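You operate a simulated robot arm through the tools that you are given. There is no shell and no other tool. Be economical: measure what you need, move in short steps, check, and stop when the job is done.

You run a simulated two-armed robot. Do the job below in one go: nothing can be reset, and whatever is moved stays where it is left.

Task
Put the teal tub on the teal tray. Take the lid off the jar on the island top left of the sink and lay it down there. Push the third wide drawer from the top shut. Open the drops drawer. Do these in any order.
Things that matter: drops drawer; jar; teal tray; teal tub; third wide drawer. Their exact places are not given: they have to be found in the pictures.

It is judged by the outcome, as a careful person would: the job done as asked, and still so three seconds after it is handed in. It fails if anything else is knocked over, pushed out of place, dropped, spilled or broken. A push-on lid holds only when it is set on centred and level and pressed home; a screw cap is set on level and turned clockwise until tight.

Robot
Two 7-joint arms with two-finger parallel grippers on one trunk, on a base that drives. Base frame: it is fixed to the floor where the robot stands at the start and does not move with it; the origin is under the middle of the robot, x ahead of it, y to its left, z up. Readings come in mm, rad, newtons and seconds.
The left shoulder is at the start at [50, 187, 1135], the right one opposite. With the tool pointing down near the work surface each hand reaches from about 100 to 660 mm from the robot's upright axis, wherever it stands, measured 20 degrees to its own side. Places, roughly: drops drawer [-2200, -2000, 400]; jar (8x7x10 cm) [-3200, 2700, 900]; teal tray [-1500, -2000, 1000]; teal tub (9x9x7 cm) [600, -100, 900]; third wide drawer [-3500, 2500, 400]. Payload 3.43 kg a hand.
The TCP of each hand is the grasp point between the finger pads, 30 mm short of the fingertips. In the tool frame z runs along the fingers and y along their closing line. Largest opening 94 mm; finger width 28, thickness 10; the body of the gripper, 50 by 96 mm, starts 55 mm behind the TCP.
Orientation is told as [roll, pitch, yaw] about the base's x, y, z axes, in that order, counted from this pose: with the fingers straight down and closing along the base's y, the tool's x points along the base's -x, its y along +y and its z along -z.

Tools
- The arms move only by the tool step_arm. It takes "left_targets", "right_targets" or both (then of equal length, played together; a hand with none holds still); each is a list of rows, each an object of numbers (a shift or turn left out is 0, a gripper value left out holds the last): "x", "y", "z": the shift along the tool's x, y, z in m; "ax", "ay", "az": the turn, a rotation vector about the tool's x, y, z in rad; "hand": the opening, from 0 (shut) to 1 (fully open). In form: [{"x": .., "y": .., "z": .., "ax": .., "ay": .., "az": .., "hand": ..}, ...]. A call has 1 to 10 rows; each row shifts and turns the commanded pose from where the row before left it, along the tool's axes as they then stand. A row lasts 0.2 s, in which the tool goes at most 50 mm and 0.15 rad; a call with a longer step from one row to the next is refused whole, and so is a gripper value outside its range. A pose out of reach is approached as far as the arm can. The call stops where the force on the tool passes 40 N (or 10 N more than at its start, if that is more) or the arm is blocked; 0.2 s more then pass. The fingers move at their own pace (about 153 mm/s each) and stop on an object; they squeeze with about 30 N. The grip force told is the motor's: it shows also when the fingers shut on nothing. Time passes only in rows, and 0.2 s behind the last, so rows that do not move let the fingers close. The reply holds the time, the measured pose of the TCP, the force on the tool along the base axes, the opening and the grip force, in the units named above and with some noise, with the torque about the TCP (base axes, N m) and any sound that the robot's microphone picked up.
- Cameras (640 x 400 px; columns grow to the right, rows downward): "scene" is now at [147.9, -22.8, 1308.7]; the picture's right is [-0.25, -0.97, 0.00], its down [-0.42, 0.11, -0.90] and it looks along [0.87, -0.23, -0.44] (base axes); focal length 284 px, centre (320, 200). "left" rides on the left gripper at [76, -14, -102] in its tool frame; the picture's right is [0.18, 0.98, 0.00], its down [-0.75, 0.14, -0.64] and it looks along [-0.63, 0.12, 0.77] (tool axes); focal length 243 px, centre (320, 200). "right" rides on the right gripper at [76, 14, -102] in its tool frame; the picture's right is [-0.18, 0.98, 0.00], its down [-0.75, -0.14, -0.64] and it looks along [-0.63, -0.12, 0.77] (tool axes); focal length 243 px, centre (320, 200).
- camera(camera): a new picture of that camera. The clock stands still meanwhile.
- lift_body(by): slides the trunk up (or, below 0, down) by that many mm; the arms and the scene camera ride with it, the base frame stays. It gives what a move gives, with no picture.
- drive_base(legs): drives the robot by 1 to 6 legs, each [ahead, left, turn to the left] in mm, mm and rad, along the robot's own axes; the way and the turn of a leg run together, so that a leg with both is an arc; at most 1500 mm and 3.142 rad a leg. The arms and the cameras ride along, it lands a little off, and it stops where it bumps. It gives what a move gives.
- pan_tilt(pan, tilt): turns the head with the scene camera to pan (to the left, within 1.396 rad either way) and tilt (down, from -0.506 to 1.204), counted from straight ahead of the robot. It gives what a move gives.
- pixel_to_xyz(camera, pixels): for up to 12 pixels [column, row] of the newest picture of that camera ("zoom" is the newest enlarged one), the place [x, y, z] in the base frame of the surface seen there, good to about 3 mm. The clock stands still meanwhile.
- close_up(camera, box): a new picture of the part [left, top, right, bottom] of that camera's present view, enlarged. The clock stands still meanwhile.
- sign_off(): hands the job in; it is judged then, once.

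Keep the steps short. Do not move on a guess: measure, check each grasp and each placing, and mend mistakes. In all there are 110 turns and 108 pictures (those below and enlarged ones count). Leave the grippers open and the arms clear of the work at the hand-in unless told otherwise, and finish with a single line.

The tools are called after "Call:" by a JSON object that holds its "api" and its "payload". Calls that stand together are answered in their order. step_arm: Moves the arms, as the interface text tells. Its arguments: {"type":"object","properties":{"left_targets":{"type":"array","items":{"type":"object","properties":{"x":{"type":"number"},"y":{"type":"number"},"z":{"type":"number"},"ax":{"type":"number"},"ay":{"type":"number"},"az":{"type":"number"},"hand":{"type":"number"}}}},"right_targets":{"type":"array","items":{"type":"object","properties":{"x":{"type":"number"},"y":{"type":"number"},"z":{"type":"number"},"ax":{"type":"number"},"ay":{"type":"number"},"az":{"type":"number"},"hand":{"type":"number"}}}}},"required":[]} The other tools are called the same way: lift_body (by) slides the trunk up or down; drive_base (legs) drives the base; pan_tilt (pan, tilt) turns the head that bears the scene camera; camera (camera) takes a picture; pixel_to_xyz (camera, pixels) gives the place of the surface under pixels of a picture; close_up (camera, box) takes an enlarged picture of a part of a camera's view; sign_off () hands the job in.

At the start:

```text
clock: 0.0
left_position: [396.1, 80.1, 1148.8]
left_ee_rot: [0.0, -0.001, 0.003]
left_contact_force: [-0.3, -0.6, 0.4]
left_torque: [0.02, 0.02, -0.03]
left_grip_width: 94.0
left_gripper_force: 0.0
right_position: [335.6, -223.1, 1184.2]
right_ee_rot: [0.002, 0.0, -0.002]
right_contact_force: [0.1, 0.0, 0.2]
right_torque: [0.0, 0.0, -0.02]
right_grip_width: 93.7
right_gripper_force: 0.1
trunk travel left (down, up): [-350.0, 82.0]
robot x, y, heading: [-1.9, 0.8, -0.002]
head pan, tilt: [-0.257, 0.454]
```

scene: 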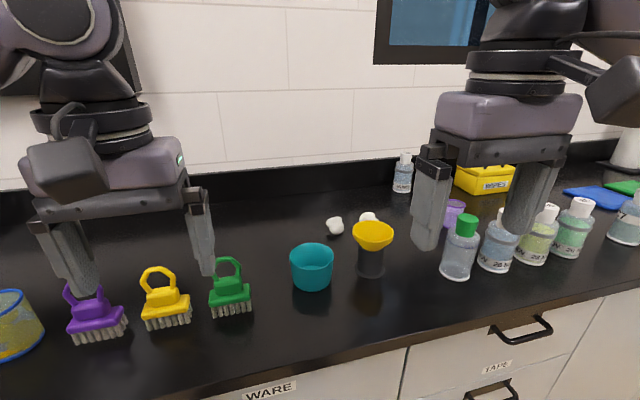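
right: 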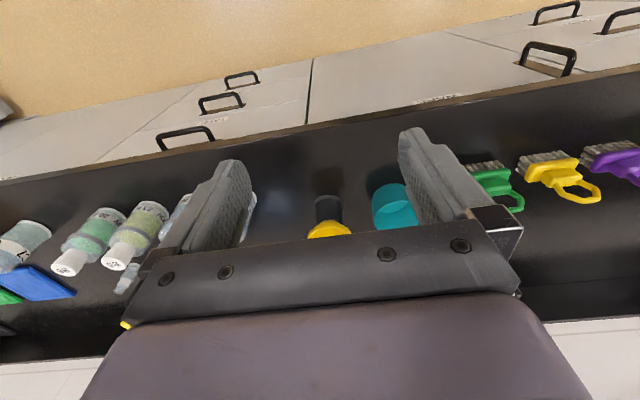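
left: 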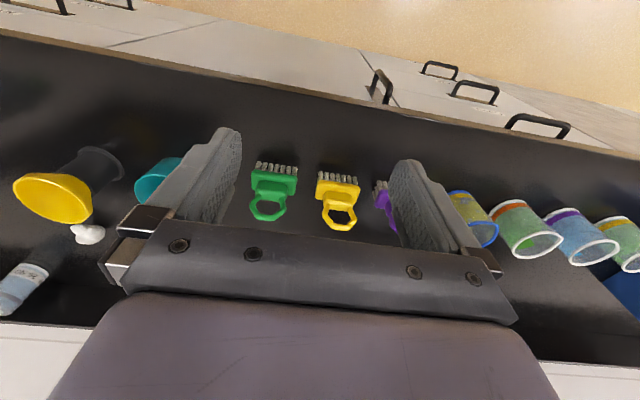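

The teal tub is at about (312,268) in the scene picture. I'll measure its rim, its body and the worktop around it.

Call:
{"api": "pixel_to_xyz", "payload": {"camera": "scene", "pixels": [[312, 284], [291, 255], [333, 255], [312, 246], [312, 263], [312, 300], [370, 240], [230, 295], [312, 268], [400, 340]]}}

Call:
{"api": "close_up", "payload": {"camera": "scene", "box": [240, 200, 400, 300]}}

```text
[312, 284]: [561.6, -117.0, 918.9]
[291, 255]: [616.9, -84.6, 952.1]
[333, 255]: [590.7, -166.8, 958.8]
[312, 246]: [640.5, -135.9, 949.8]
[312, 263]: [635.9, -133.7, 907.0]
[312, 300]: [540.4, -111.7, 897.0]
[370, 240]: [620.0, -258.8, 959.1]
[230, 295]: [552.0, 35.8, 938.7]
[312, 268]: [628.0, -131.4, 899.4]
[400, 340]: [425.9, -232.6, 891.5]
```

```text
4.00 times, centred on (320, 250) of scene
```

zoom: 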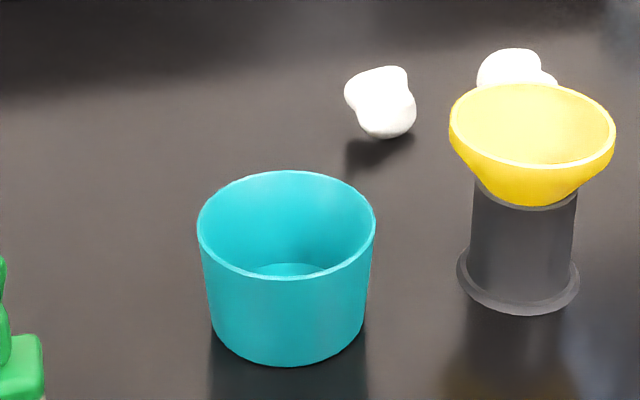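

The tub is open and looks about 85 mm wide, too tight for a grip across it, so I'll pinch its wall. I'll measure the rim first.

Call:
{"api": "pixel_to_xyz", "payload": {"camera": "zoom", "pixels": [[200, 229], [373, 229], [287, 276], [287, 174], [230, 262], [345, 262], [287, 360], [290, 268], [225, 195], [350, 195]]}}

Call:
{"api": "pan_tilt", "payload": {"pan": 0, "tilt": 1.1}}

Call:
{"api": "camera", "payload": {"camera": "scene"}}

```text
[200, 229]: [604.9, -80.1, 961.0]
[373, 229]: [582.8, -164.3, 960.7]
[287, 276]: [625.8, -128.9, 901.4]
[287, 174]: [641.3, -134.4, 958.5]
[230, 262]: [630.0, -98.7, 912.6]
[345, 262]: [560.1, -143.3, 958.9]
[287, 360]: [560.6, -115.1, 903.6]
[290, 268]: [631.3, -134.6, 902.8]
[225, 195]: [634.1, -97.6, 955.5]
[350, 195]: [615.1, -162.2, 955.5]
```

```text
clock: 1.0
left_position: [396.5, 80.0, 1147.1]
left_ee_rot: [0.001, -0.001, 0.002]
left_contact_force: [0.4, -0.1, 0.3]
left_torque: [0.01, 0.02, 0.01]
left_grip_width: 93.9
left_gripper_force: 0.1
right_position: [335.1, -224.9, 1182.9]
right_ee_rot: [0.001, -0.001, -0.001]
right_contact_force: [0.9, 0.0, 0.0]
right_torque: [-0.05, 0.0, -0.02]
right_grip_width: 94.1
right_gripper_force: 0.1
trunk travel left (down, up): [-350.0, 82.0]
robot x, y, heading: [-1.1, -3.1, 0.002]
head pan, tilt: [0.0, 1.1]
```

```text
103 pictures are left
```

scene: 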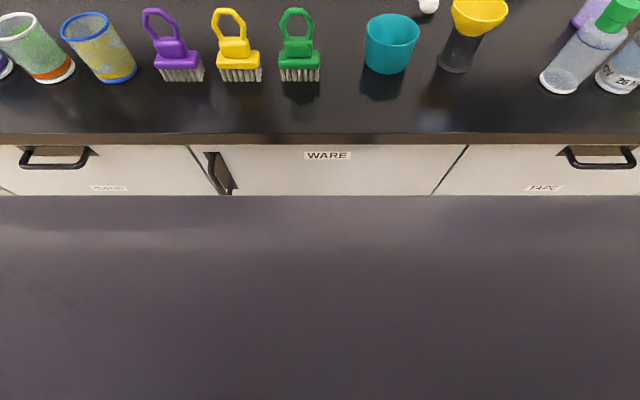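

The tub's rim is centred near (600,-123), radius about 43, z 960, and the worktop is at 891. I'll move the left arm outward and bring the right hand above the left wall at (600,-80), still high, with the fingers half open.

Call:
{"api": "step_arm", "payload": {"right_targets": [{"x": -0.038, "y": 0.0206, "hand": 0.55}, {"x": -0.038, "y": 0.0206}, {"x": -0.038, "y": 0.0206}, {"x": -0.038, "y": 0.0206}, {"x": -0.038, "y": 0.0206}, {"x": -0.038, "y": 0.0206}, {"x": -0.037, "y": 0.0204}, {"z": 0.03}, {"z": 0.04}, {"z": 0.04}], "left_targets": [{"y": 0.03}, {"y": 0.03}, {"y": 0.03}, {"y": 0.03}, {"y": 0.03}, {}, {}, {}, {}, {}]}}

Call:
{"api": "camera", "payload": {"camera": "right"}}

```text
clock: 3.2
left_position: [394.8, 230.6, 1146.3]
left_ee_rot: [0.0, 0.002, 0.001]
left_contact_force: [-0.2, 0.4, -0.1]
left_torque: [0.01, 0.01, 0.02]
left_grip_width: 94.1
left_gripper_force: 0.1
right_position: [560.8, -100.6, 1071.7]
right_ee_rot: [0.002, -0.001, -0.003]
right_contact_force: [-0.7, -0.2, -0.7]
right_torque: [-0.01, 0.02, 0.0]
right_grip_width: 51.8
right_gripper_force: 0.0
right hand out of reach, approached as far as the arm can: row 7
trunk travel left (down, up): [-350.0, 82.0]
robot x, y, heading: [3.0, -1.8, 0.001]
head pan, tilt: [0.0, 1.1]
```

```text
102 pictures are left
```

right: 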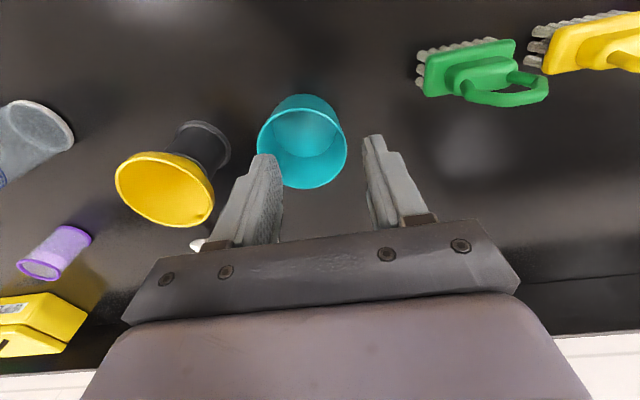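

The arm fell short while it was high. It's lower now, so I'll try again for (600,-80).

Call:
{"api": "step_arm", "payload": {"right_targets": [{"x": -0.02, "y": 0.01, "z": 0.02}, {"x": -0.019, "y": 0.01, "z": 0.02}, {"z": 0.02}, {}]}}

Call:
{"api": "camera", "payload": {"camera": "right"}}

```text
clock: 4.2
left_position: [394.9, 231.4, 1146.0]
left_ee_rot: [0.0, 0.0, 0.003]
left_contact_force: [0.3, -0.3, -0.1]
left_torque: [0.03, -0.01, 0.01]
left_grip_width: 94.0
left_gripper_force: 0.1
right_position: [602.3, -78.4, 1011.6]
right_ee_rot: [0.001, 0.001, -0.001]
right_contact_force: [-0.3, 0.1, 0.4]
right_torque: [0.0, -0.03, 0.02]
right_grip_width: 51.7
right_gripper_force: 0.0
trunk travel left (down, up): [-350.0, 82.0]
robot x, y, heading: [-0.4, 3.9, 0.002]
head pan, tilt: [0.0, 1.1]
```

```text
101 pictures are left
```

right: 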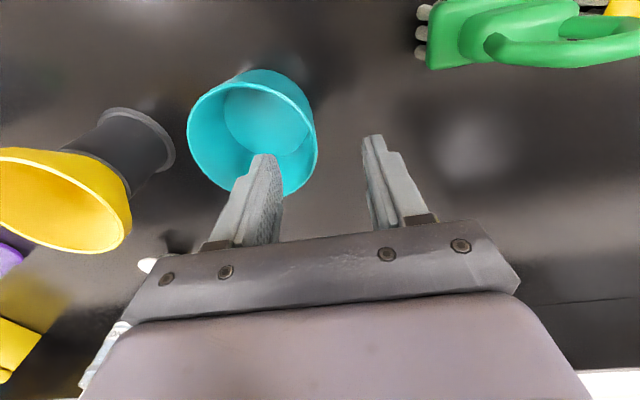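

One finger is above the inside of the tub and the other is outside it. I'll go down to about z 962 and close.

Call:
{"api": "step_arm", "payload": {"right_targets": [{"z": 0.025}, {"z": 0.025}, {}, {"hand": 0}, {}, {}, {}]}}

Call:
{"api": "camera", "payload": {"camera": "right"}}

```text
clock: 5.8
left_position: [393.6, 231.2, 1146.6]
left_ee_rot: [0.001, -0.003, 0.002]
left_contact_force: [1.0, 0.5, 0.3]
left_torque: [0.01, 0.0, 0.0]
left_grip_width: 93.9
left_gripper_force: 0.1
right_position: [602.0, -79.7, 964.0]
right_ee_rot: [0.002, -0.004, -0.002]
right_contact_force: [1.8, -2.3, 8.7]
right_torque: [-0.86, -0.11, 0.07]
right_grip_width: 7.8
right_gripper_force: 29.7
trunk travel left (down, up): [-350.0, 82.0]
robot x, y, heading: [-1.4, -0.2, 0.005]
head pan, tilt: [0.0, 1.1]
```

```text
100 pictures are left
```

right: 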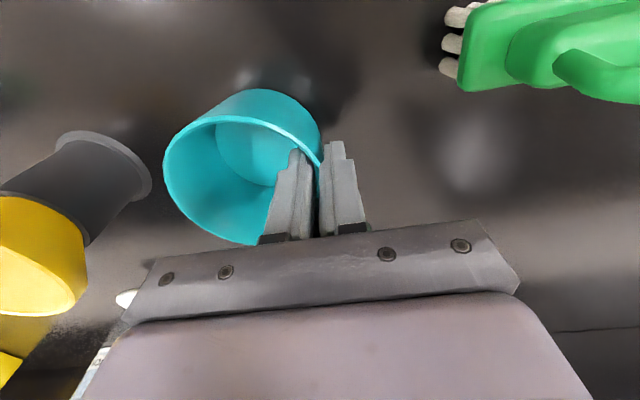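

The tub is pinched, 7.8 mm between the pads. I'll lift it gently.

Call:
{"api": "step_arm", "payload": {"right_targets": [{"z": -0.01}, {"z": -0.02}, {"z": -0.02}, {"z": -0.02}, {}]}}

Call:
{"api": "camera", "payload": {"camera": "right"}}

Call:
{"api": "pan_tilt", "payload": {"pan": 0, "tilt": 0.6}}

Call:
{"api": "camera", "payload": {"camera": "scene"}}

```text
clock: 7.0
left_position: [395.0, 230.9, 1146.4]
left_ee_rot: [0.0, 0.0, 0.001]
left_contact_force: [0.6, -0.9, -0.8]
left_torque: [0.04, -0.02, 0.01]
left_grip_width: 94.0
left_gripper_force: 0.0
right_position: [603.6, -78.4, 1034.9]
right_ee_rot: [0.001, 0.001, -0.001]
right_contact_force: [0.6, 0.1, -1.1]
right_torque: [0.05, 0.03, -0.01]
right_grip_width: 7.8
right_gripper_force: 30.1
trunk travel left (down, up): [-350.0, 82.0]
robot x, y, heading: [0.4, -0.0, -0.001]
head pan, tilt: [0.0, 1.1]
```

```text
99 pictures are left
```

right: 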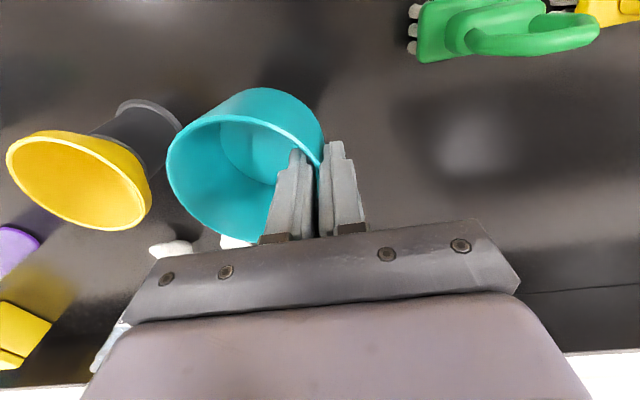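

```text
clock: 8.0
left_position: [394.2, 230.7, 1146.5]
left_ee_rot: [0.0, 0.001, 0.003]
left_contact_force: [-0.2, 0.0, 0.1]
left_torque: [-0.01, -0.02, -0.02]
left_grip_width: 94.0
left_gripper_force: 0.1
right_position: [602.6, -79.3, 1034.2]
right_ee_rot: [0.003, -0.002, 0.0]
right_contact_force: [0.6, 0.6, -0.6]
right_torque: [0.03, 0.0, 0.01]
right_grip_width: 7.7
right_gripper_force: 29.8
trunk travel left (down, up): [-350.0, 82.0]
robot x, y, heading: [-1.2, -5.5, 0.001]
head pan, tilt: [0.0, 0.6]
```

```text
98 pictures are left
```

scene: 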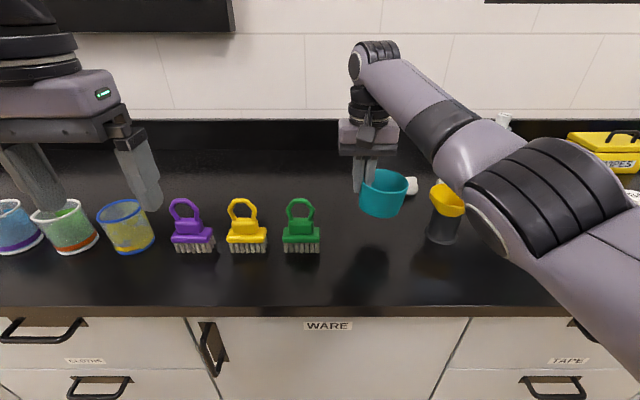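

The tub hangs upright in the grip. I'll raise it and pull it back to a carrying pose in front of the robot.

Call:
{"api": "step_arm", "payload": {"right_targets": [{"z": -0.03, "x": 0.01}, {"z": -0.03, "x": 0.02}, {"z": -0.03, "x": 0.03}, {"x": 0.03}, {"x": 0.035}, {"x": 0.035, "y": -0.01}, {"x": 0.035, "y": -0.01}, {"x": 0.03, "y": -0.02}, {"x": 0.02, "y": -0.02}, {}], "left_targets": [{}, {}, {}, {"x": 0.01}, {"x": 0.01}, {"x": 0.02}, {"x": 0.02}, {"x": 0.02}, {}, {}]}}

Call:
{"api": "pan_tilt", "payload": {"pan": -1.39, "tilt": 0.3}}

Call:
{"api": "camera", "payload": {"camera": "scene"}}

Call:
{"api": "pan_tilt", "payload": {"pan": 1.39, "tilt": 0.3}}

Call:
{"api": "camera", "payload": {"camera": "scene"}}

```text
clock: 10.2
left_position: [315.2, 231.5, 1147.9]
left_ee_rot: [-0.001, 0.0, 0.001]
left_contact_force: [-0.2, -0.2, 0.1]
left_torque: [0.03, 0.01, 0.01]
left_grip_width: 93.9
left_gripper_force: 0.1
right_position: [356.3, -137.6, 1124.1]
right_ee_rot: [0.001, -0.001, -0.001]
right_contact_force: [1.0, 1.2, -0.7]
right_torque: [0.02, -0.01, -0.04]
right_grip_width: 8.3
right_gripper_force: 30.4
trunk travel left (down, up): [-350.0, 82.0]
robot x, y, heading: [1.1, 1.3, 0.003]
head pan, tilt: [0.0, 0.6]
```

```text
clock: 11.7
left_position: [315.7, 231.9, 1148.1]
left_ee_rot: [0.0, 0.0, 0.001]
left_contact_force: [-0.2, 0.1, -1.0]
left_torque: [0.01, 0.03, 0.04]
left_grip_width: 93.9
left_gripper_force: 0.1
right_position: [356.7, -136.6, 1123.6]
right_ee_rot: [0.002, 0.0, -0.002]
right_contact_force: [0.0, 0.4, -1.0]
right_torque: [0.04, -0.01, -0.01]
right_grip_width: 8.2
right_gripper_force: 29.3
trunk travel left (down, up): [-350.0, 82.0]
robot x, y, heading: [-2.3, -2.0, 0.0]
head pan, tilt: [-1.389, 0.3]
```

```text
97 pictures are left
```

scene: 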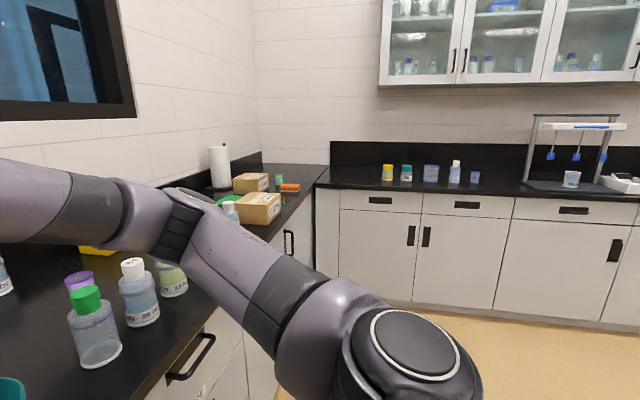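

```text
clock: 14.1
left_position: [315.5, 231.5, 1148.2]
left_ee_rot: [0.0, 0.001, 0.002]
left_contact_force: [0.4, -0.1, -0.7]
left_torque: [0.0, 0.01, -0.02]
left_grip_width: 94.1
left_gripper_force: 0.1
right_position: [355.4, -138.3, 1124.3]
right_ee_rot: [0.003, 0.0, -0.002]
right_contact_force: [-0.1, 0.1, -1.4]
right_torque: [0.07, 0.0, 0.0]
right_grip_width: 8.1
right_gripper_force: 30.1
trunk travel left (down, up): [-350.0, 82.0]
robot x, y, heading: [0.0, -3.3, 0.0]
head pan, tilt: [1.389, 0.3]
```

```text
96 pictures are left
```

scene: 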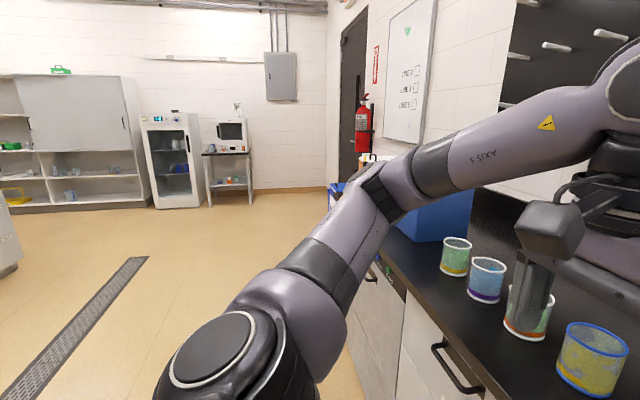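

There's a counter along the right side, near y=-2000. I'll back away from this bench, turn right towards it and look.

Call:
{"api": "drive_base", "payload": {"legs": [[-500, 0, 0], [0, 0, -1.5708]]}}

Call:
{"api": "pan_tilt", "payload": {"pan": -0.7, "tilt": 0.3}}

Call:
{"api": "camera", "payload": {"camera": "scene"}}

```text
clock: 20.9
left_position: [-260.6, -314.2, 1148.6]
left_ee_rot: [0.0, 0.0, -1.56]
left_contact_force: [0.5, 0.0, -0.1]
left_torque: [0.0, -0.01, 0.01]
left_grip_width: 94.0
left_gripper_force: 0.1
right_position: [-629.5, -358.3, 1123.6]
right_ee_rot: [0.002, -0.002, -1.561]
right_contact_force: [-0.1, -0.1, 0.0]
right_torque: [-0.02, -0.04, 0.0]
right_grip_width: 8.1
right_gripper_force: 29.9
trunk travel left (down, up): [-350.0, 82.0]
robot x, y, heading: [-493.4, -3.6, -1.559]
head pan, tilt: [1.389, 0.3]
```

```text
clock: 22.9
left_position: [-261.1, -313.6, 1149.1]
left_ee_rot: [0.0, 0.0, -1.559]
left_contact_force: [0.6, -0.5, 0.4]
left_torque: [0.0, 0.04, -0.03]
left_grip_width: 93.9
left_gripper_force: 0.1
right_position: [-629.3, -358.9, 1123.8]
right_ee_rot: [0.002, 0.001, -1.561]
right_contact_force: [0.3, 0.8, -0.5]
right_torque: [-0.01, -0.02, 0.01]
right_grip_width: 7.9
right_gripper_force: 30.1
trunk travel left (down, up): [-350.0, 82.0]
robot x, y, heading: [-495.5, 0.3, -1.562]
head pan, tilt: [-0.7, 0.3]
```

```text
95 pictures are left
```

scene: 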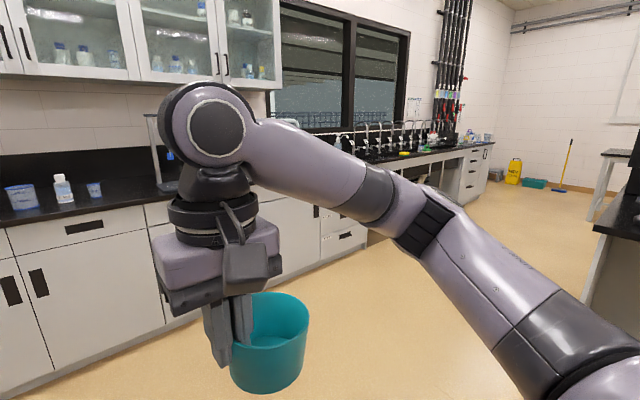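

I'll measure the counter ahead and the island edge at the right of the picture before sidestepping.

Call:
{"api": "pixel_to_xyz", "payload": {"camera": "scene", "pixels": [[620, 230], [600, 300], [610, 153], [60, 290], [100, 230], [335, 240], [350, 152], [400, 154], [460, 250]]}}

```text
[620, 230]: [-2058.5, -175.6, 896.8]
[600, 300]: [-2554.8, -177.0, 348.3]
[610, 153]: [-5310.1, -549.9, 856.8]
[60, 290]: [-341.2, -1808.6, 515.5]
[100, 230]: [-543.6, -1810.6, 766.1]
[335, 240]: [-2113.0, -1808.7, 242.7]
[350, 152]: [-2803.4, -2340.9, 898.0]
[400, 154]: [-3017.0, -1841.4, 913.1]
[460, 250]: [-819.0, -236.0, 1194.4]
```

The counter face is at y≈-1809 and an island lies at x<-2050, y>-175. I'll drive ahead 900 and right 950, then look.

Call:
{"api": "drive_base", "payload": {"legs": [[900, 0, 0], [0, -950, 0]]}}

Call:
{"api": "pan_tilt", "payload": {"pan": 0, "tilt": 0.4}}

Call:
{"api": "camera", "payload": {"camera": "scene"}}

Call:
{"api": "pan_tilt", "payload": {"pan": -0.9, "tilt": 0.5}}

Call:
{"api": "camera", "payload": {"camera": "scene"}}

```text
clock: 35.8
left_position: [-1175.4, -1251.8, 1148.1]
left_ee_rot: [-0.002, 0.0, -1.531]
left_contact_force: [0.7, 0.1, -0.4]
left_torque: [0.01, 0.01, 0.01]
left_grip_width: 94.1
left_gripper_force: 0.1
right_position: [-1539.6, -1305.3, 1124.2]
right_ee_rot: [0.001, 0.002, -1.536]
right_contact_force: [-0.3, 0.5, 0.1]
right_torque: [-0.03, -0.05, 0.0]
right_grip_width: 8.0
right_gripper_force: 30.1
trunk travel left (down, up): [-350.0, 82.0]
robot x, y, heading: [-1415.1, -943.8, -1.531]
head pan, tilt: [-0.7, 0.3]
```

```text
clock: 36.9
left_position: [-1173.4, -1252.7, 1149.4]
left_ee_rot: [0.0, -0.001, -1.533]
left_contact_force: [0.6, -0.3, -0.5]
left_torque: [0.0, 0.01, -0.01]
left_grip_width: 94.0
left_gripper_force: 0.1
right_position: [-1540.1, -1304.7, 1124.7]
right_ee_rot: [0.001, 0.0, -1.536]
right_contact_force: [-0.3, 1.0, -1.0]
right_torque: [0.01, -0.02, -0.01]
right_grip_width: 8.3
right_gripper_force: 30.1
trunk travel left (down, up): [-350.0, 82.0]
robot x, y, heading: [-1416.8, -946.7, -1.532]
head pan, tilt: [0.0, 0.4]
```

```text
94 pictures are left
```

scene: 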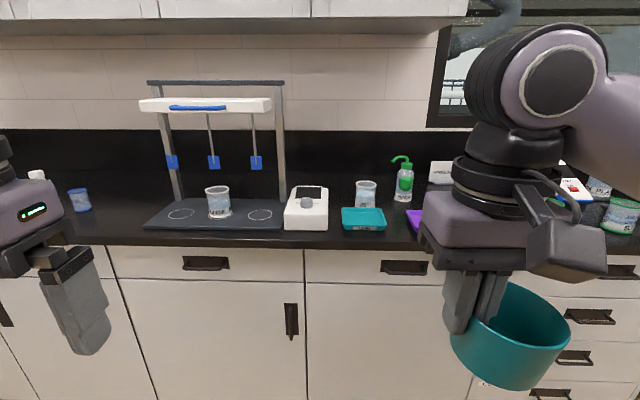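

```text
clock: 38.1
left_position: [-1173.2, -1252.3, 1149.1]
left_ee_rot: [0.001, 0.0, -1.533]
left_contact_force: [0.2, 0.2, 0.6]
left_torque: [-0.03, -0.01, 0.01]
left_grip_width: 93.9
left_gripper_force: 0.1
right_position: [-1540.7, -1306.1, 1124.7]
right_ee_rot: [0.003, 0.002, -1.537]
right_contact_force: [-0.3, 0.8, -1.9]
right_torque: [0.01, -0.05, -0.02]
right_grip_width: 8.0
right_gripper_force: 29.6
trunk travel left (down, up): [-350.0, 82.0]
robot x, y, heading: [-1415.0, -943.5, -1.536]
head pan, tilt: [-0.901, 0.499]
```

```text
93 pictures are left
```

scene: 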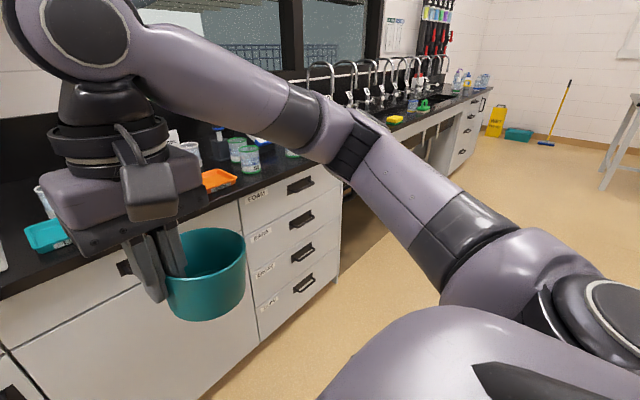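

The teal tray is visible straight ahead, and the labelled drawers are to the right. I'll turn the head back and take close-ups of the tray and the labels.

Call:
{"api": "close_up", "payload": {"camera": "scene", "box": [220, 160, 360, 320]}}

Call:
{"api": "pan_tilt", "payload": {"pan": 0, "tilt": 0.5}}

Call:
{"api": "close_up", "payload": {"camera": "scene", "box": [280, 120, 440, 220]}}

Call:
{"api": "pixel_to_xyz", "payload": {"camera": "zoom", "pixels": [[320, 200], [250, 175], [420, 175], [240, 240], [425, 240], [335, 255], [330, 175], [335, 120]]}}

```text
2.50 times, centred on (290, 240) of scene
```

zoom: 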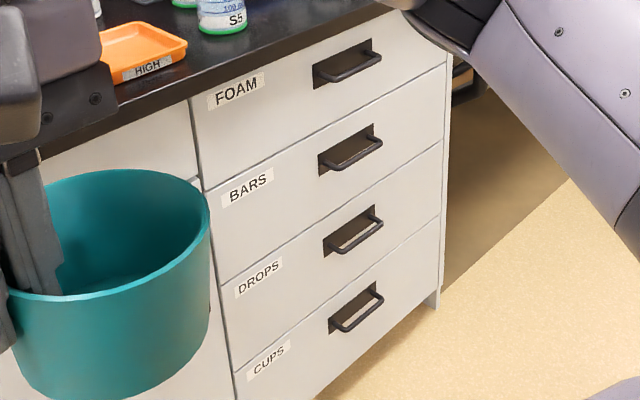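

```text
clock: 39.3
left_position: [-1173.5, -1251.5, 1148.6]
left_ee_rot: [-0.001, 0.0, -1.533]
left_contact_force: [0.7, -0.9, -0.4]
left_torque: [0.01, -0.01, 0.0]
left_grip_width: 93.9
left_gripper_force: 0.1
right_position: [-1539.9, -1306.5, 1123.3]
right_ee_rot: [0.001, -0.001, -1.537]
right_contact_force: [-0.8, 0.4, -0.7]
right_torque: [-0.01, -0.02, 0.02]
right_grip_width: 8.1
right_gripper_force: 29.9
trunk travel left (down, up): [-350.0, 82.0]
robot x, y, heading: [-1415.0, -944.0, -1.536]
head pan, tilt: [0.0, 0.499]
```

```text
4.00 times, centred on (360, 170) of scene
```

zoom: 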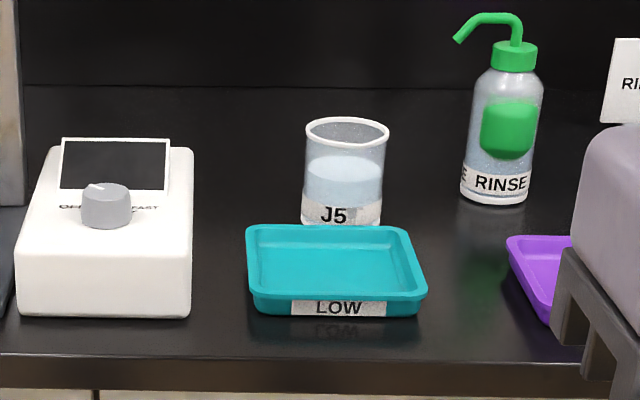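

```text
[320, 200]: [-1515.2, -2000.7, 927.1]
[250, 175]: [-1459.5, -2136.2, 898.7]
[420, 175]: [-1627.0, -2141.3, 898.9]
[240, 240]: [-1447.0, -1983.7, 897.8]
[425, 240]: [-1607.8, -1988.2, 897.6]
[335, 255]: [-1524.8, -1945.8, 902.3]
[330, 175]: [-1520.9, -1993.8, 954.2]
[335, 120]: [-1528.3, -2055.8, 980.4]
```

I'll measure the tray's corners and floor.

Call:
{"api": "pixel_to_xyz", "payload": {"camera": "zoom", "pixels": [[252, 232], [405, 232], [258, 300], [420, 298], [335, 265], [300, 245], [375, 280], [338, 318], [60, 358], [190, 280], [348, 160], [520, 245]]}}

```text
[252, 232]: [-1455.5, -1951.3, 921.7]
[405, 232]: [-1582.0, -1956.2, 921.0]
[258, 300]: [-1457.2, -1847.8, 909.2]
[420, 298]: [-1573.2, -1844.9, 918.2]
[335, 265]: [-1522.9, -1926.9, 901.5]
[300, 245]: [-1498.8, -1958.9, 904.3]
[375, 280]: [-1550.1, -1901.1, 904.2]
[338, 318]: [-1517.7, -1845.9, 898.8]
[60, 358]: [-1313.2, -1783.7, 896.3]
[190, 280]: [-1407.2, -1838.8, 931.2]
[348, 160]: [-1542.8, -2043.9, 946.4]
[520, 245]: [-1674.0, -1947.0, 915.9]
```

The tray spans x -1582..-1455 and y -1960..-1845, with its floor at z≈903. I'll drive up to it, about 440 ahead and 60 left, and square the heading.

Call:
{"api": "drive_base", "payload": {"legs": [[440, 60, -0.035]]}}

Call:
{"api": "camera", "payload": {"camera": "scene"}}

```text
clock: 42.0
left_position: [-1114.7, -1696.2, 1148.8]
left_ee_rot: [0.001, -0.001, -1.567]
left_contact_force: [-0.2, -1.2, 0.4]
left_torque: [0.02, 0.01, 0.0]
left_grip_width: 94.1
left_gripper_force: 0.1
right_position: [-1481.9, -1737.6, 1123.4]
right_ee_rot: [0.002, 0.0, -1.57]
right_contact_force: [-0.7, -0.4, -0.8]
right_torque: [0.03, -0.03, 0.03]
right_grip_width: 8.3
right_gripper_force: 29.9
trunk travel left (down, up): [-350.0, 82.0]
robot x, y, heading: [-1350.4, -1383.4, -1.571]
head pan, tilt: [0.0, 0.499]
```

```text
90 pictures are left
```

scene: 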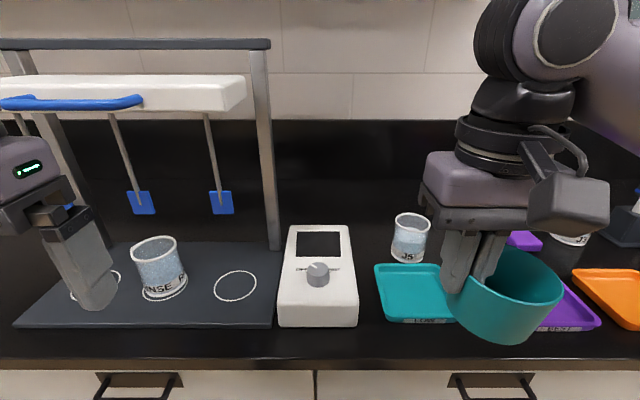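

I'll move the tub ahead to over the tray and down to about 30 mm above it.

Call:
{"api": "step_arm", "payload": {"right_targets": [{"x": -0.035}, {"x": -0.035, "y": 0.007}, {"x": -0.035}, {"x": -0.035}, {"x": -0.026}, {"z": 0.04}, {"z": 0.04}, {"z": 0.03}, {}]}}

Call:
{"api": "pan_tilt", "payload": {"pan": -0.1, "tilt": 0.7}}

Call:
{"api": "close_up", "payload": {"camera": "scene", "box": [240, 100, 480, 250]}}

Call:
{"api": "camera", "payload": {"camera": "right"}}

```text
clock: 44.0
left_position: [-1114.4, -1695.8, 1148.9]
left_ee_rot: [-0.001, -0.002, -1.569]
left_contact_force: [0.2, -0.1, 0.4]
left_torque: [0.01, -0.02, 0.01]
left_grip_width: 93.9
left_gripper_force: 0.0
right_position: [-1476.6, -1902.4, 1010.8]
right_ee_rot: [0.003, 0.0, -1.571]
right_contact_force: [0.6, -0.4, -1.7]
right_torque: [0.01, -0.01, -0.02]
right_grip_width: 8.0
right_gripper_force: 30.5
trunk travel left (down, up): [-350.0, 82.0]
robot x, y, heading: [-1345.3, -1380.8, -1.568]
head pan, tilt: [0.0, 0.499]
```

```text
clock: 44.7
left_position: [-1114.5, -1695.0, 1148.4]
left_ee_rot: [0.002, -0.001, -1.567]
left_contact_force: [0.3, -0.2, 0.7]
left_torque: [0.0, 0.0, 0.04]
left_grip_width: 94.1
left_gripper_force: 0.2
right_position: [-1476.4, -1902.2, 1011.3]
right_ee_rot: [0.002, -0.001, -1.571]
right_contact_force: [0.0, 0.9, -1.8]
right_torque: [0.0, -0.01, -0.01]
right_grip_width: 8.4
right_gripper_force: 30.3
trunk travel left (down, up): [-350.0, 82.0]
robot x, y, heading: [-1349.3, -1381.1, -1.572]
head pan, tilt: [-0.099, 0.7]
```

```text
2.67 times, centred on (360, 175) of scene
```

zoom: 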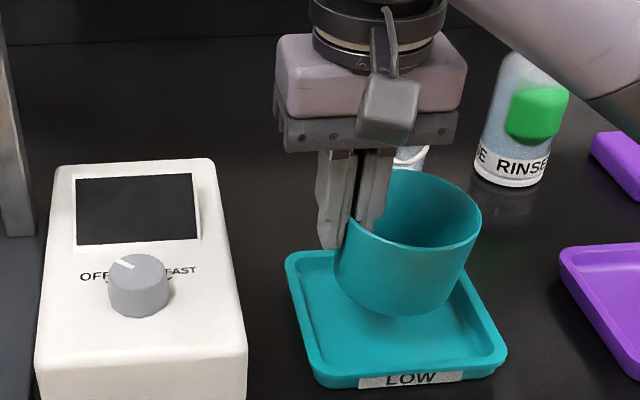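

```text
88 pictures are left
```

right: 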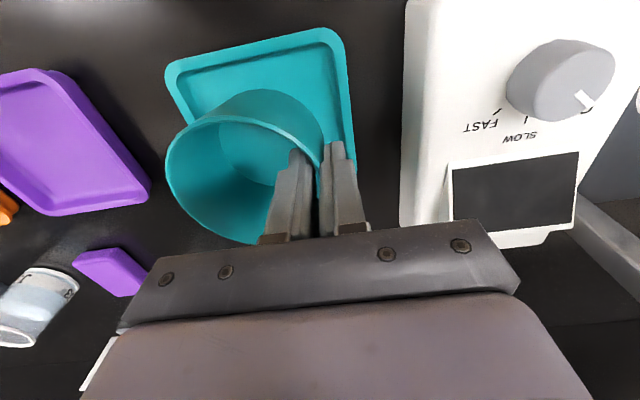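

I'll check where the tub's rim sits against the tray.

Call:
{"api": "pixel_to_xyz", "payload": {"camera": "zoom", "pixels": [[478, 215], [405, 245], [340, 290], [400, 312], [465, 268], [290, 258], [322, 380], [500, 352], [365, 345], [450, 170]]}}

```text
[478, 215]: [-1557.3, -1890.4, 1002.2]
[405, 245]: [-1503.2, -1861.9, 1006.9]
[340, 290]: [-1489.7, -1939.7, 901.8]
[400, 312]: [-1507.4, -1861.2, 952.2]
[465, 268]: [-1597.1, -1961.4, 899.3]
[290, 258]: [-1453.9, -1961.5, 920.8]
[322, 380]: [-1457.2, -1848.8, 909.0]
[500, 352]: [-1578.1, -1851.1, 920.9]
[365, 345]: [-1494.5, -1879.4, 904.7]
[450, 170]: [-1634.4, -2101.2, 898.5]
```

The tub's centre is at about (-1519,-1904), in line with the tray centre. I'll lower it until it touches.

Call:
{"api": "step_arm", "payload": {"right_targets": [{"z": 0.015}, {"z": 0.015}, {"z": 0.003}, {"z": 0.002}, {}]}}

```text
clock: 45.9
left_position: [-1114.0, -1696.5, 1149.3]
left_ee_rot: [0.0, 0.001, -1.568]
left_contact_force: [0.7, -0.4, 0.0]
left_torque: [-0.02, -0.02, 0.01]
left_grip_width: 94.0
left_gripper_force: 0.1
right_position: [-1475.8, -1903.0, 979.5]
right_ee_rot: [0.004, 0.001, -1.569]
right_contact_force: [-0.2, 0.4, -0.7]
right_torque: [0.01, -0.03, 0.0]
right_grip_width: 8.4
right_gripper_force: 29.8
trunk travel left (down, up): [-350.0, 82.0]
robot x, y, heading: [-1344.8, -1383.1, -1.57]
head pan, tilt: [-0.099, 0.7]
```

Call:
{"api": "step_arm", "payload": {"right_targets": [{"z": 0.002}, {"z": 0.002}, {"z": 0.001}, {}]}}

Call:
{"api": "close_up", "payload": {"camera": "scene", "box": [320, 150, 480, 250]}}

```text
clock: 46.9
left_position: [-1113.8, -1695.0, 1148.7]
left_ee_rot: [0.0, 0.001, -1.568]
left_contact_force: [-0.7, 0.8, -0.5]
left_torque: [-0.01, 0.0, 0.05]
left_grip_width: 94.1
left_gripper_force: 0.0
right_position: [-1477.5, -1903.5, 973.8]
right_ee_rot: [0.002, 0.0, -1.569]
right_contact_force: [0.1, 0.1, -1.2]
right_torque: [-0.01, -0.02, 0.0]
right_grip_width: 8.1
right_gripper_force: 29.7
trunk travel left (down, up): [-350.0, 82.0]
robot x, y, heading: [-1346.9, -1378.2, -1.576]
head pan, tilt: [-0.099, 0.7]
```

```text
4.00 times, centred on (400, 200) of scene
```

zoom: 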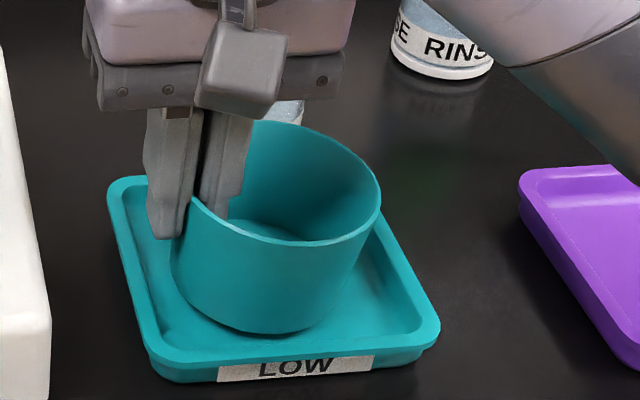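

Not touching yet, but very near. I'll go on in small steps until the force shows contact.

Call:
{"api": "step_arm", "payload": {"right_targets": [{"z": 0.0015}, {"z": 0.0015}, {"z": 0.0015}, {}]}}

```text
clock: 47.9
left_position: [-1113.6, -1695.6, 1148.4]
left_ee_rot: [-0.003, -0.002, -1.568]
left_contact_force: [0.3, -0.3, 0.3]
left_torque: [0.0, -0.01, -0.01]
left_grip_width: 94.4
left_gripper_force: 0.0
right_position: [-1477.1, -1902.6, 969.9]
right_ee_rot: [0.0, -0.003, -1.572]
right_contact_force: [-0.1, 0.5, 2.4]
right_torque: [0.04, 0.16, -0.06]
right_grip_width: 8.1
right_gripper_force: 29.9
trunk travel left (down, up): [-350.0, 82.0]
robot x, y, heading: [-1344.8, -1381.0, -1.572]
head pan, tilt: [-0.099, 0.7]
```

There's contact (force +2.4 N). I'll open to about half and lift straight up.

Call:
{"api": "step_arm", "payload": {"right_targets": [{"hand": 0.4}, {}, {}, {"z": -0.02}, {"z": -0.04}, {"z": -0.04}, {"z": -0.04}, {}]}}

Call:
{"api": "close_up", "payload": {"camera": "scene", "box": [240, 100, 480, 250]}}

```text
clock: 49.7
left_position: [-1113.6, -1695.6, 1148.8]
left_ee_rot: [0.002, -0.001, -1.568]
left_contact_force: [-0.1, -0.3, 0.0]
left_torque: [0.04, -0.03, 0.02]
left_grip_width: 94.0
left_gripper_force: 0.1
right_position: [-1476.3, -1898.6, 1112.8]
right_ee_rot: [0.001, -0.001, -1.57]
right_contact_force: [0.0, -0.9, 0.0]
right_torque: [-0.01, 0.03, 0.01]
right_grip_width: 37.8
right_gripper_force: 0.0
trunk travel left (down, up): [-350.0, 82.0]
robot x, y, heading: [-1347.5, -1383.3, -1.572]
head pan, tilt: [-0.099, 0.7]
```

```text
2.67 times, centred on (360, 175) of scene
```

zoom: 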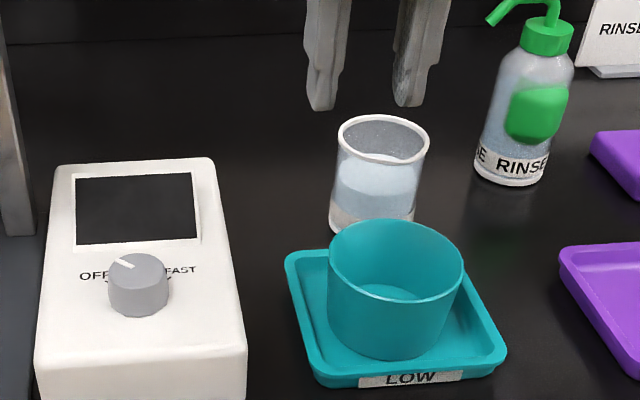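

The tub stands level in the tray. Next is the drops drawer. I'll pull the right arm back and up, back off, sidestep right and look at the drawers.

Call:
{"api": "step_arm", "payload": {"right_targets": [{"x": 0.04, "z": -0.02}, {"x": 0.045, "y": -0.02}, {"x": 0.045, "y": -0.02}, {"x": 0.045, "y": -0.02}, {"x": 0.045, "y": -0.02}, {"hand": 1.0}]}}

Call:
{"api": "drive_base", "payload": {"legs": [[-400, 0, 0], [0, -450, 0]]}}

Call:
{"api": "pan_tilt", "payload": {"pan": -0.1, "tilt": 0.7}}

Call:
{"api": "camera", "payload": {"camera": "scene"}}

```text
clock: 51.1
left_position: [-1114.1, -1695.0, 1148.4]
left_ee_rot: [-0.002, 0.001, -1.568]
left_contact_force: [0.4, -0.7, -0.4]
left_torque: [0.01, -0.01, -0.03]
left_grip_width: 93.7
left_gripper_force: 0.1
right_position: [-1556.0, -1680.2, 1123.9]
right_ee_rot: [0.002, 0.0, -1.571]
right_contact_force: [-1.0, -0.1, -0.1]
right_torque: [-0.01, -0.01, 0.0]
right_grip_width: 94.4
right_gripper_force: 0.0
trunk travel left (down, up): [-350.0, 82.0]
robot x, y, heading: [-1348.6, -1380.9, -1.57]
head pan, tilt: [-0.099, 0.7]
```

```text
clock: 57.6
left_position: [-1558.3, -1296.7, 1148.7]
left_ee_rot: [0.0, 0.002, -1.567]
left_contact_force: [-0.3, -0.6, 0.3]
left_torque: [0.0, 0.0, -0.02]
left_grip_width: 93.9
left_gripper_force: 0.0
right_position: [-2000.5, -1281.8, 1123.9]
right_ee_rot: [0.001, 0.0, -1.569]
right_contact_force: [0.2, 0.3, 0.2]
right_torque: [-0.01, 0.01, 0.0]
right_grip_width: 93.9
right_gripper_force: 0.0
trunk travel left (down, up): [-350.0, 82.0]
robot x, y, heading: [-1791.2, -981.4, -1.566]
head pan, tilt: [-0.099, 0.7]
```

```text
clock: 58.2
left_position: [-1559.1, -1296.7, 1148.2]
left_ee_rot: [-0.001, 0.0, -1.565]
left_contact_force: [-0.8, 0.5, -0.4]
left_torque: [0.0, 0.0, -0.03]
left_grip_width: 93.9
left_gripper_force: 0.1
right_position: [-2000.8, -1282.4, 1125.3]
right_ee_rot: [0.002, 0.001, -1.568]
right_contact_force: [-0.1, 0.8, -0.5]
right_torque: [-0.02, -0.01, 0.01]
right_grip_width: 94.3
right_gripper_force: 0.0
trunk travel left (down, up): [-350.0, 82.0]
robot x, y, heading: [-1791.9, -980.5, -1.565]
head pan, tilt: [-0.099, 0.7]
```

```text
85 pictures are left
```

scene: 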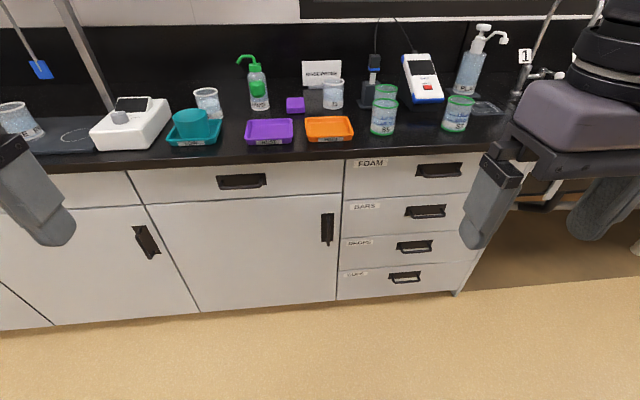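

I see the labelled column FOAM / BARS / DROPS / CUPS. I'll zoom in on the DROPS drawer and its handle and measure them.

Call:
{"api": "close_up", "payload": {"camera": "scene", "box": [330, 190, 490, 290]}}

Call:
{"api": "pixel_to_xyz", "payload": {"camera": "zoom", "pixels": [[268, 240], [340, 238], [410, 236], [272, 215], [340, 228], [340, 212], [90, 205], [340, 255], [345, 340], [380, 96], [560, 250], [270, 250]]}}

```text
4.00 times, centred on (410, 240) of scene
```

zoom: 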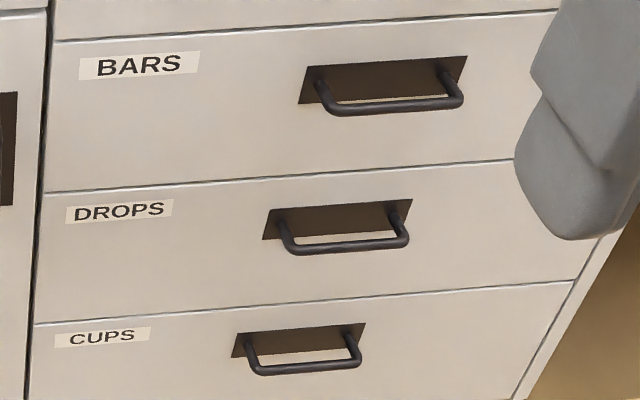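

```text
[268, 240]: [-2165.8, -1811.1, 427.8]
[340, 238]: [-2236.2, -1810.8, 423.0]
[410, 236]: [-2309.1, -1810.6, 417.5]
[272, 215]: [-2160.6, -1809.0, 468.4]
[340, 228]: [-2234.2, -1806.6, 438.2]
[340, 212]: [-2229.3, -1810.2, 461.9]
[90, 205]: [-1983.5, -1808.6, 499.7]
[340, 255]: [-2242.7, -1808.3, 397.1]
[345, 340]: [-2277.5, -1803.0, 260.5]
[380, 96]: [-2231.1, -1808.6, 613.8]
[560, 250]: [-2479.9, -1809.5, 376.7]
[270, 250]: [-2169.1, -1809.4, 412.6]
```

Call:
{"api": "pixel_to_xyz", "payload": {"camera": "zoom", "pixels": [[300, 250], [320, 249], [345, 247], [370, 245], [395, 243], [290, 238], [404, 232], [281, 222], [396, 210], [410, 105], [390, 108], [305, 369]]}}

```text
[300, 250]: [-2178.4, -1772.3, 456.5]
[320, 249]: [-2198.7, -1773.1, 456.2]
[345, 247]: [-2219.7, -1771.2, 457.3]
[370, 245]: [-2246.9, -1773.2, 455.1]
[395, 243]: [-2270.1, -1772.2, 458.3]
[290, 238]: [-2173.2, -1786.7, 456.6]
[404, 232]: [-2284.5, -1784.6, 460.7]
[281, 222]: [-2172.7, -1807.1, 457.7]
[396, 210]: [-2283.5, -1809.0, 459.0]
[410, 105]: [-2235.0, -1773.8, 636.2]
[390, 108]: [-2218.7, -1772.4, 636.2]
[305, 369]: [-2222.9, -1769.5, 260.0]
```

The drops bar is horizontal, from x -2172 to -2284, at y≈-1777 and z≈457, with the drawer face at y=-1809. I'll lower the trunk, reach forward in free space and turn the right hand to point ahead with the jaws closing up and down.

Call:
{"api": "lift_body", "payload": {"by": -330}}

Call:
{"api": "step_arm", "payload": {"right_targets": [{"x": -0.04}, {"x": -0.04}, {"x": -0.04}, {"x": -0.04}, {"x": -0.04}, {"z": 0.05}, {"z": 0.05}, {"z": 0.05}, {"z": 0.05}, {}]}}

Call:
{"api": "step_arm", "payload": {"right_targets": [{"ay": -0.15}, {"ay": -0.15}, {"ay": -0.15}, {"ay": -0.15}, {"ay": -0.15}, {"ay": -0.15}, {"ay": -0.15}, {"ay": -0.15}, {"ay": -0.15}, {"ay": -0.15}]}}

```text
clock: 61.5
left_position: [-1558.1, -1296.9, 819.3]
left_ee_rot: [-0.001, 0.0, -1.565]
left_contact_force: [0.7, -0.2, -0.3]
left_torque: [0.03, -0.02, -0.01]
left_grip_width: 94.0
left_gripper_force: 0.1
right_position: [-2001.8, -1282.7, 795.2]
right_ee_rot: [0.0, 0.0, -1.569]
right_contact_force: [-0.1, -0.2, -0.1]
right_torque: [0.02, -0.05, -0.01]
right_grip_width: 93.9
right_gripper_force: 0.0
trunk travel left (down, up): [-20.0, 412.0]
robot x, y, heading: [-1790.3, -983.3, -1.566]
head pan, tilt: [-0.099, 0.7]
```

```text
clock: 63.7
left_position: [-1558.8, -1297.1, 818.4]
left_ee_rot: [0.0, 0.0, -1.564]
left_contact_force: [-0.9, 0.2, -0.7]
left_torque: [0.0, 0.01, 0.0]
left_grip_width: 94.0
left_gripper_force: 0.1
right_position: [-1997.4, -1488.7, 592.5]
right_ee_rot: [0.003, -0.001, -1.57]
right_contact_force: [-0.6, 0.2, 0.4]
right_torque: [0.0, 0.03, -0.03]
right_grip_width: 94.1
right_gripper_force: 0.0
trunk travel left (down, up): [-20.0, 412.0]
robot x, y, heading: [-1791.8, -981.2, -1.563]
head pan, tilt: [-0.099, 0.7]
```

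```text
clock: 65.9
left_position: [-1558.5, -1296.6, 818.2]
left_ee_rot: [0.0, -0.001, -1.565]
left_contact_force: [0.3, 0.0, 0.6]
left_torque: [0.02, 0.03, 0.01]
left_grip_width: 94.0
left_gripper_force: 0.1
right_position: [-1998.7, -1481.7, 595.0]
right_ee_rot: [0.029, -1.501, -1.599]
right_contact_force: [0.3, 0.2, 0.3]
right_torque: [0.03, -0.01, 0.03]
right_grip_width: 93.9
right_gripper_force: 0.1
trunk travel left (down, up): [-20.0, 412.0]
robot x, y, heading: [-1794.3, -984.9, -1.57]
head pan, tilt: [-0.099, 0.7]
```

Now I'll finish the tilt and roll about the tool axis so the jaws close vertically.

Call:
{"api": "step_arm", "payload": {"right_targets": [{"ay": -0.07}, {"az": 0.15}, {"az": 0.15}, {"az": 0.15}, {"az": 0.15}, {"az": 0.15}, {"az": 0.15}, {"az": 0.15}, {"az": 0.15}, {"az": 0.15}]}}

Call:
{"api": "step_arm", "payload": {"right_targets": [{"az": 0.15}, {"az": 0.07}, {"hand": 0.6}, {}]}}

Call:
{"api": "pan_tilt", "payload": {"pan": -0.3, "tilt": 0.5}}

Call:
{"api": "camera", "payload": {"camera": "scene"}}

Call:
{"api": "camera", "payload": {"camera": "right"}}

```text
clock: 67.6
left_position: [-1558.6, -1297.1, 820.3]
left_ee_rot: [0.002, 0.001, -1.566]
left_contact_force: [-0.2, -0.3, -0.4]
left_torque: [0.0, -0.06, -0.02]
left_grip_width: 94.0
left_gripper_force: 0.0
right_position: [-2032.8, -1481.0, 595.3]
right_ee_rot: [1.583, -0.789, -3.14]
right_contact_force: [1.0, -0.2, -0.5]
right_torque: [0.04, -0.04, -0.01]
right_grip_width: 93.8
right_gripper_force: 0.0
trunk travel left (down, up): [-20.0, 412.0]
robot x, y, heading: [-1790.0, -984.9, -1.564]
head pan, tilt: [-0.099, 0.7]
stopped in row 8 (right hand): the arm was blocked; the commanded pose is now the measured one
```

```text
clock: 68.6
left_position: [-1562.3, -1295.2, 822.6]
left_ee_rot: [0.005, -0.004, -1.565]
left_contact_force: [0.0, -0.6, -0.2]
left_torque: [0.02, 0.01, 0.02]
left_grip_width: 93.9
left_gripper_force: 0.2
right_position: [-2043.9, -1481.2, 595.2]
right_ee_rot: [1.583, -0.63, -3.13]
right_contact_force: [0.1, 0.3, 0.7]
right_torque: [-0.02, 0.01, -0.01]
right_grip_width: 56.4
right_gripper_force: 0.0
trunk travel left (down, up): [-20.0, 412.0]
robot x, y, heading: [-1789.6, -978.8, -1.566]
head pan, tilt: [-0.099, 0.7]
```

```text
clock: 69.3
left_position: [-1561.2, -1294.4, 821.4]
left_ee_rot: [0.005, -0.004, -1.566]
left_contact_force: [0.0, 0.4, -0.3]
left_torque: [-0.02, 0.0, 0.03]
left_grip_width: 94.2
left_gripper_force: 0.1
right_position: [-2044.1, -1482.3, 595.9]
right_ee_rot: [1.584, -0.634, -3.129]
right_contact_force: [-0.5, -0.1, 0.7]
right_torque: [-0.02, 0.01, 0.0]
right_grip_width: 56.1
right_gripper_force: 0.1
trunk travel left (down, up): [-20.0, 412.0]
robot x, y, heading: [-1790.3, -980.9, -1.56]
head pan, tilt: [-0.3, 0.499]
```

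```text
83 pictures are left
```

scene: 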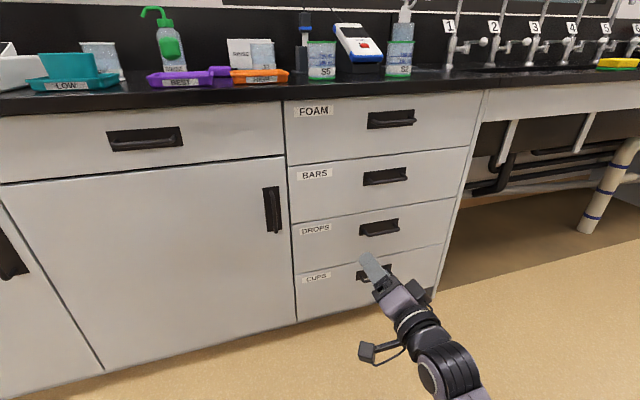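

```text
82 pictures are left
```

right: 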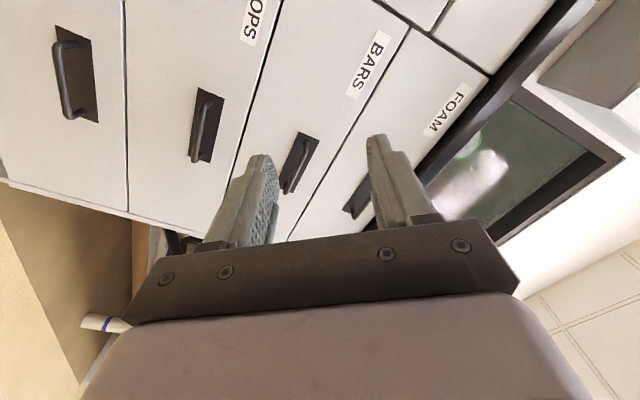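

The roll was blocked at about 0.94 rad of 1.57. I'll look down at the right arm to see what it meets.

Call:
{"api": "pan_tilt", "payload": {"pan": -0.9, "tilt": 1.1}}

Call:
{"api": "camera", "payload": {"camera": "scene"}}

```text
clock: 70.3
left_position: [-1559.6, -1295.6, 819.5]
left_ee_rot: [0.003, -0.002, -1.566]
left_contact_force: [0.0, 0.6, 0.5]
left_torque: [-0.01, -0.01, -0.03]
left_grip_width: 94.2
left_gripper_force: 0.2
right_position: [-2042.9, -1481.2, 595.0]
right_ee_rot: [1.581, -0.631, -3.129]
right_contact_force: [-0.5, 0.1, -0.1]
right_torque: [0.0, 0.04, -0.01]
right_grip_width: 56.2
right_gripper_force: 0.0
trunk travel left (down, up): [-20.0, 412.0]
robot x, y, heading: [-1791.2, -981.3, -1.564]
head pan, tilt: [-0.901, 1.1]
```

```text
81 pictures are left
```

scene: 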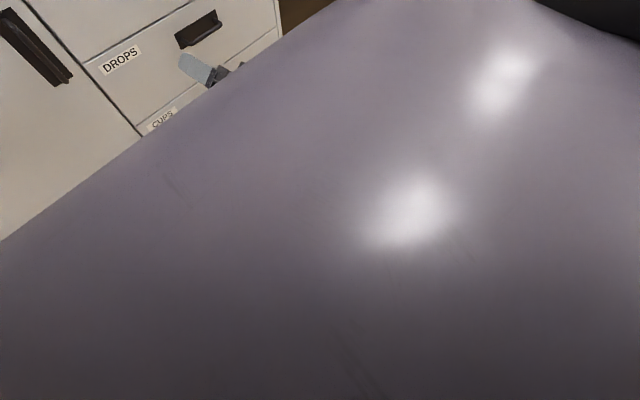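

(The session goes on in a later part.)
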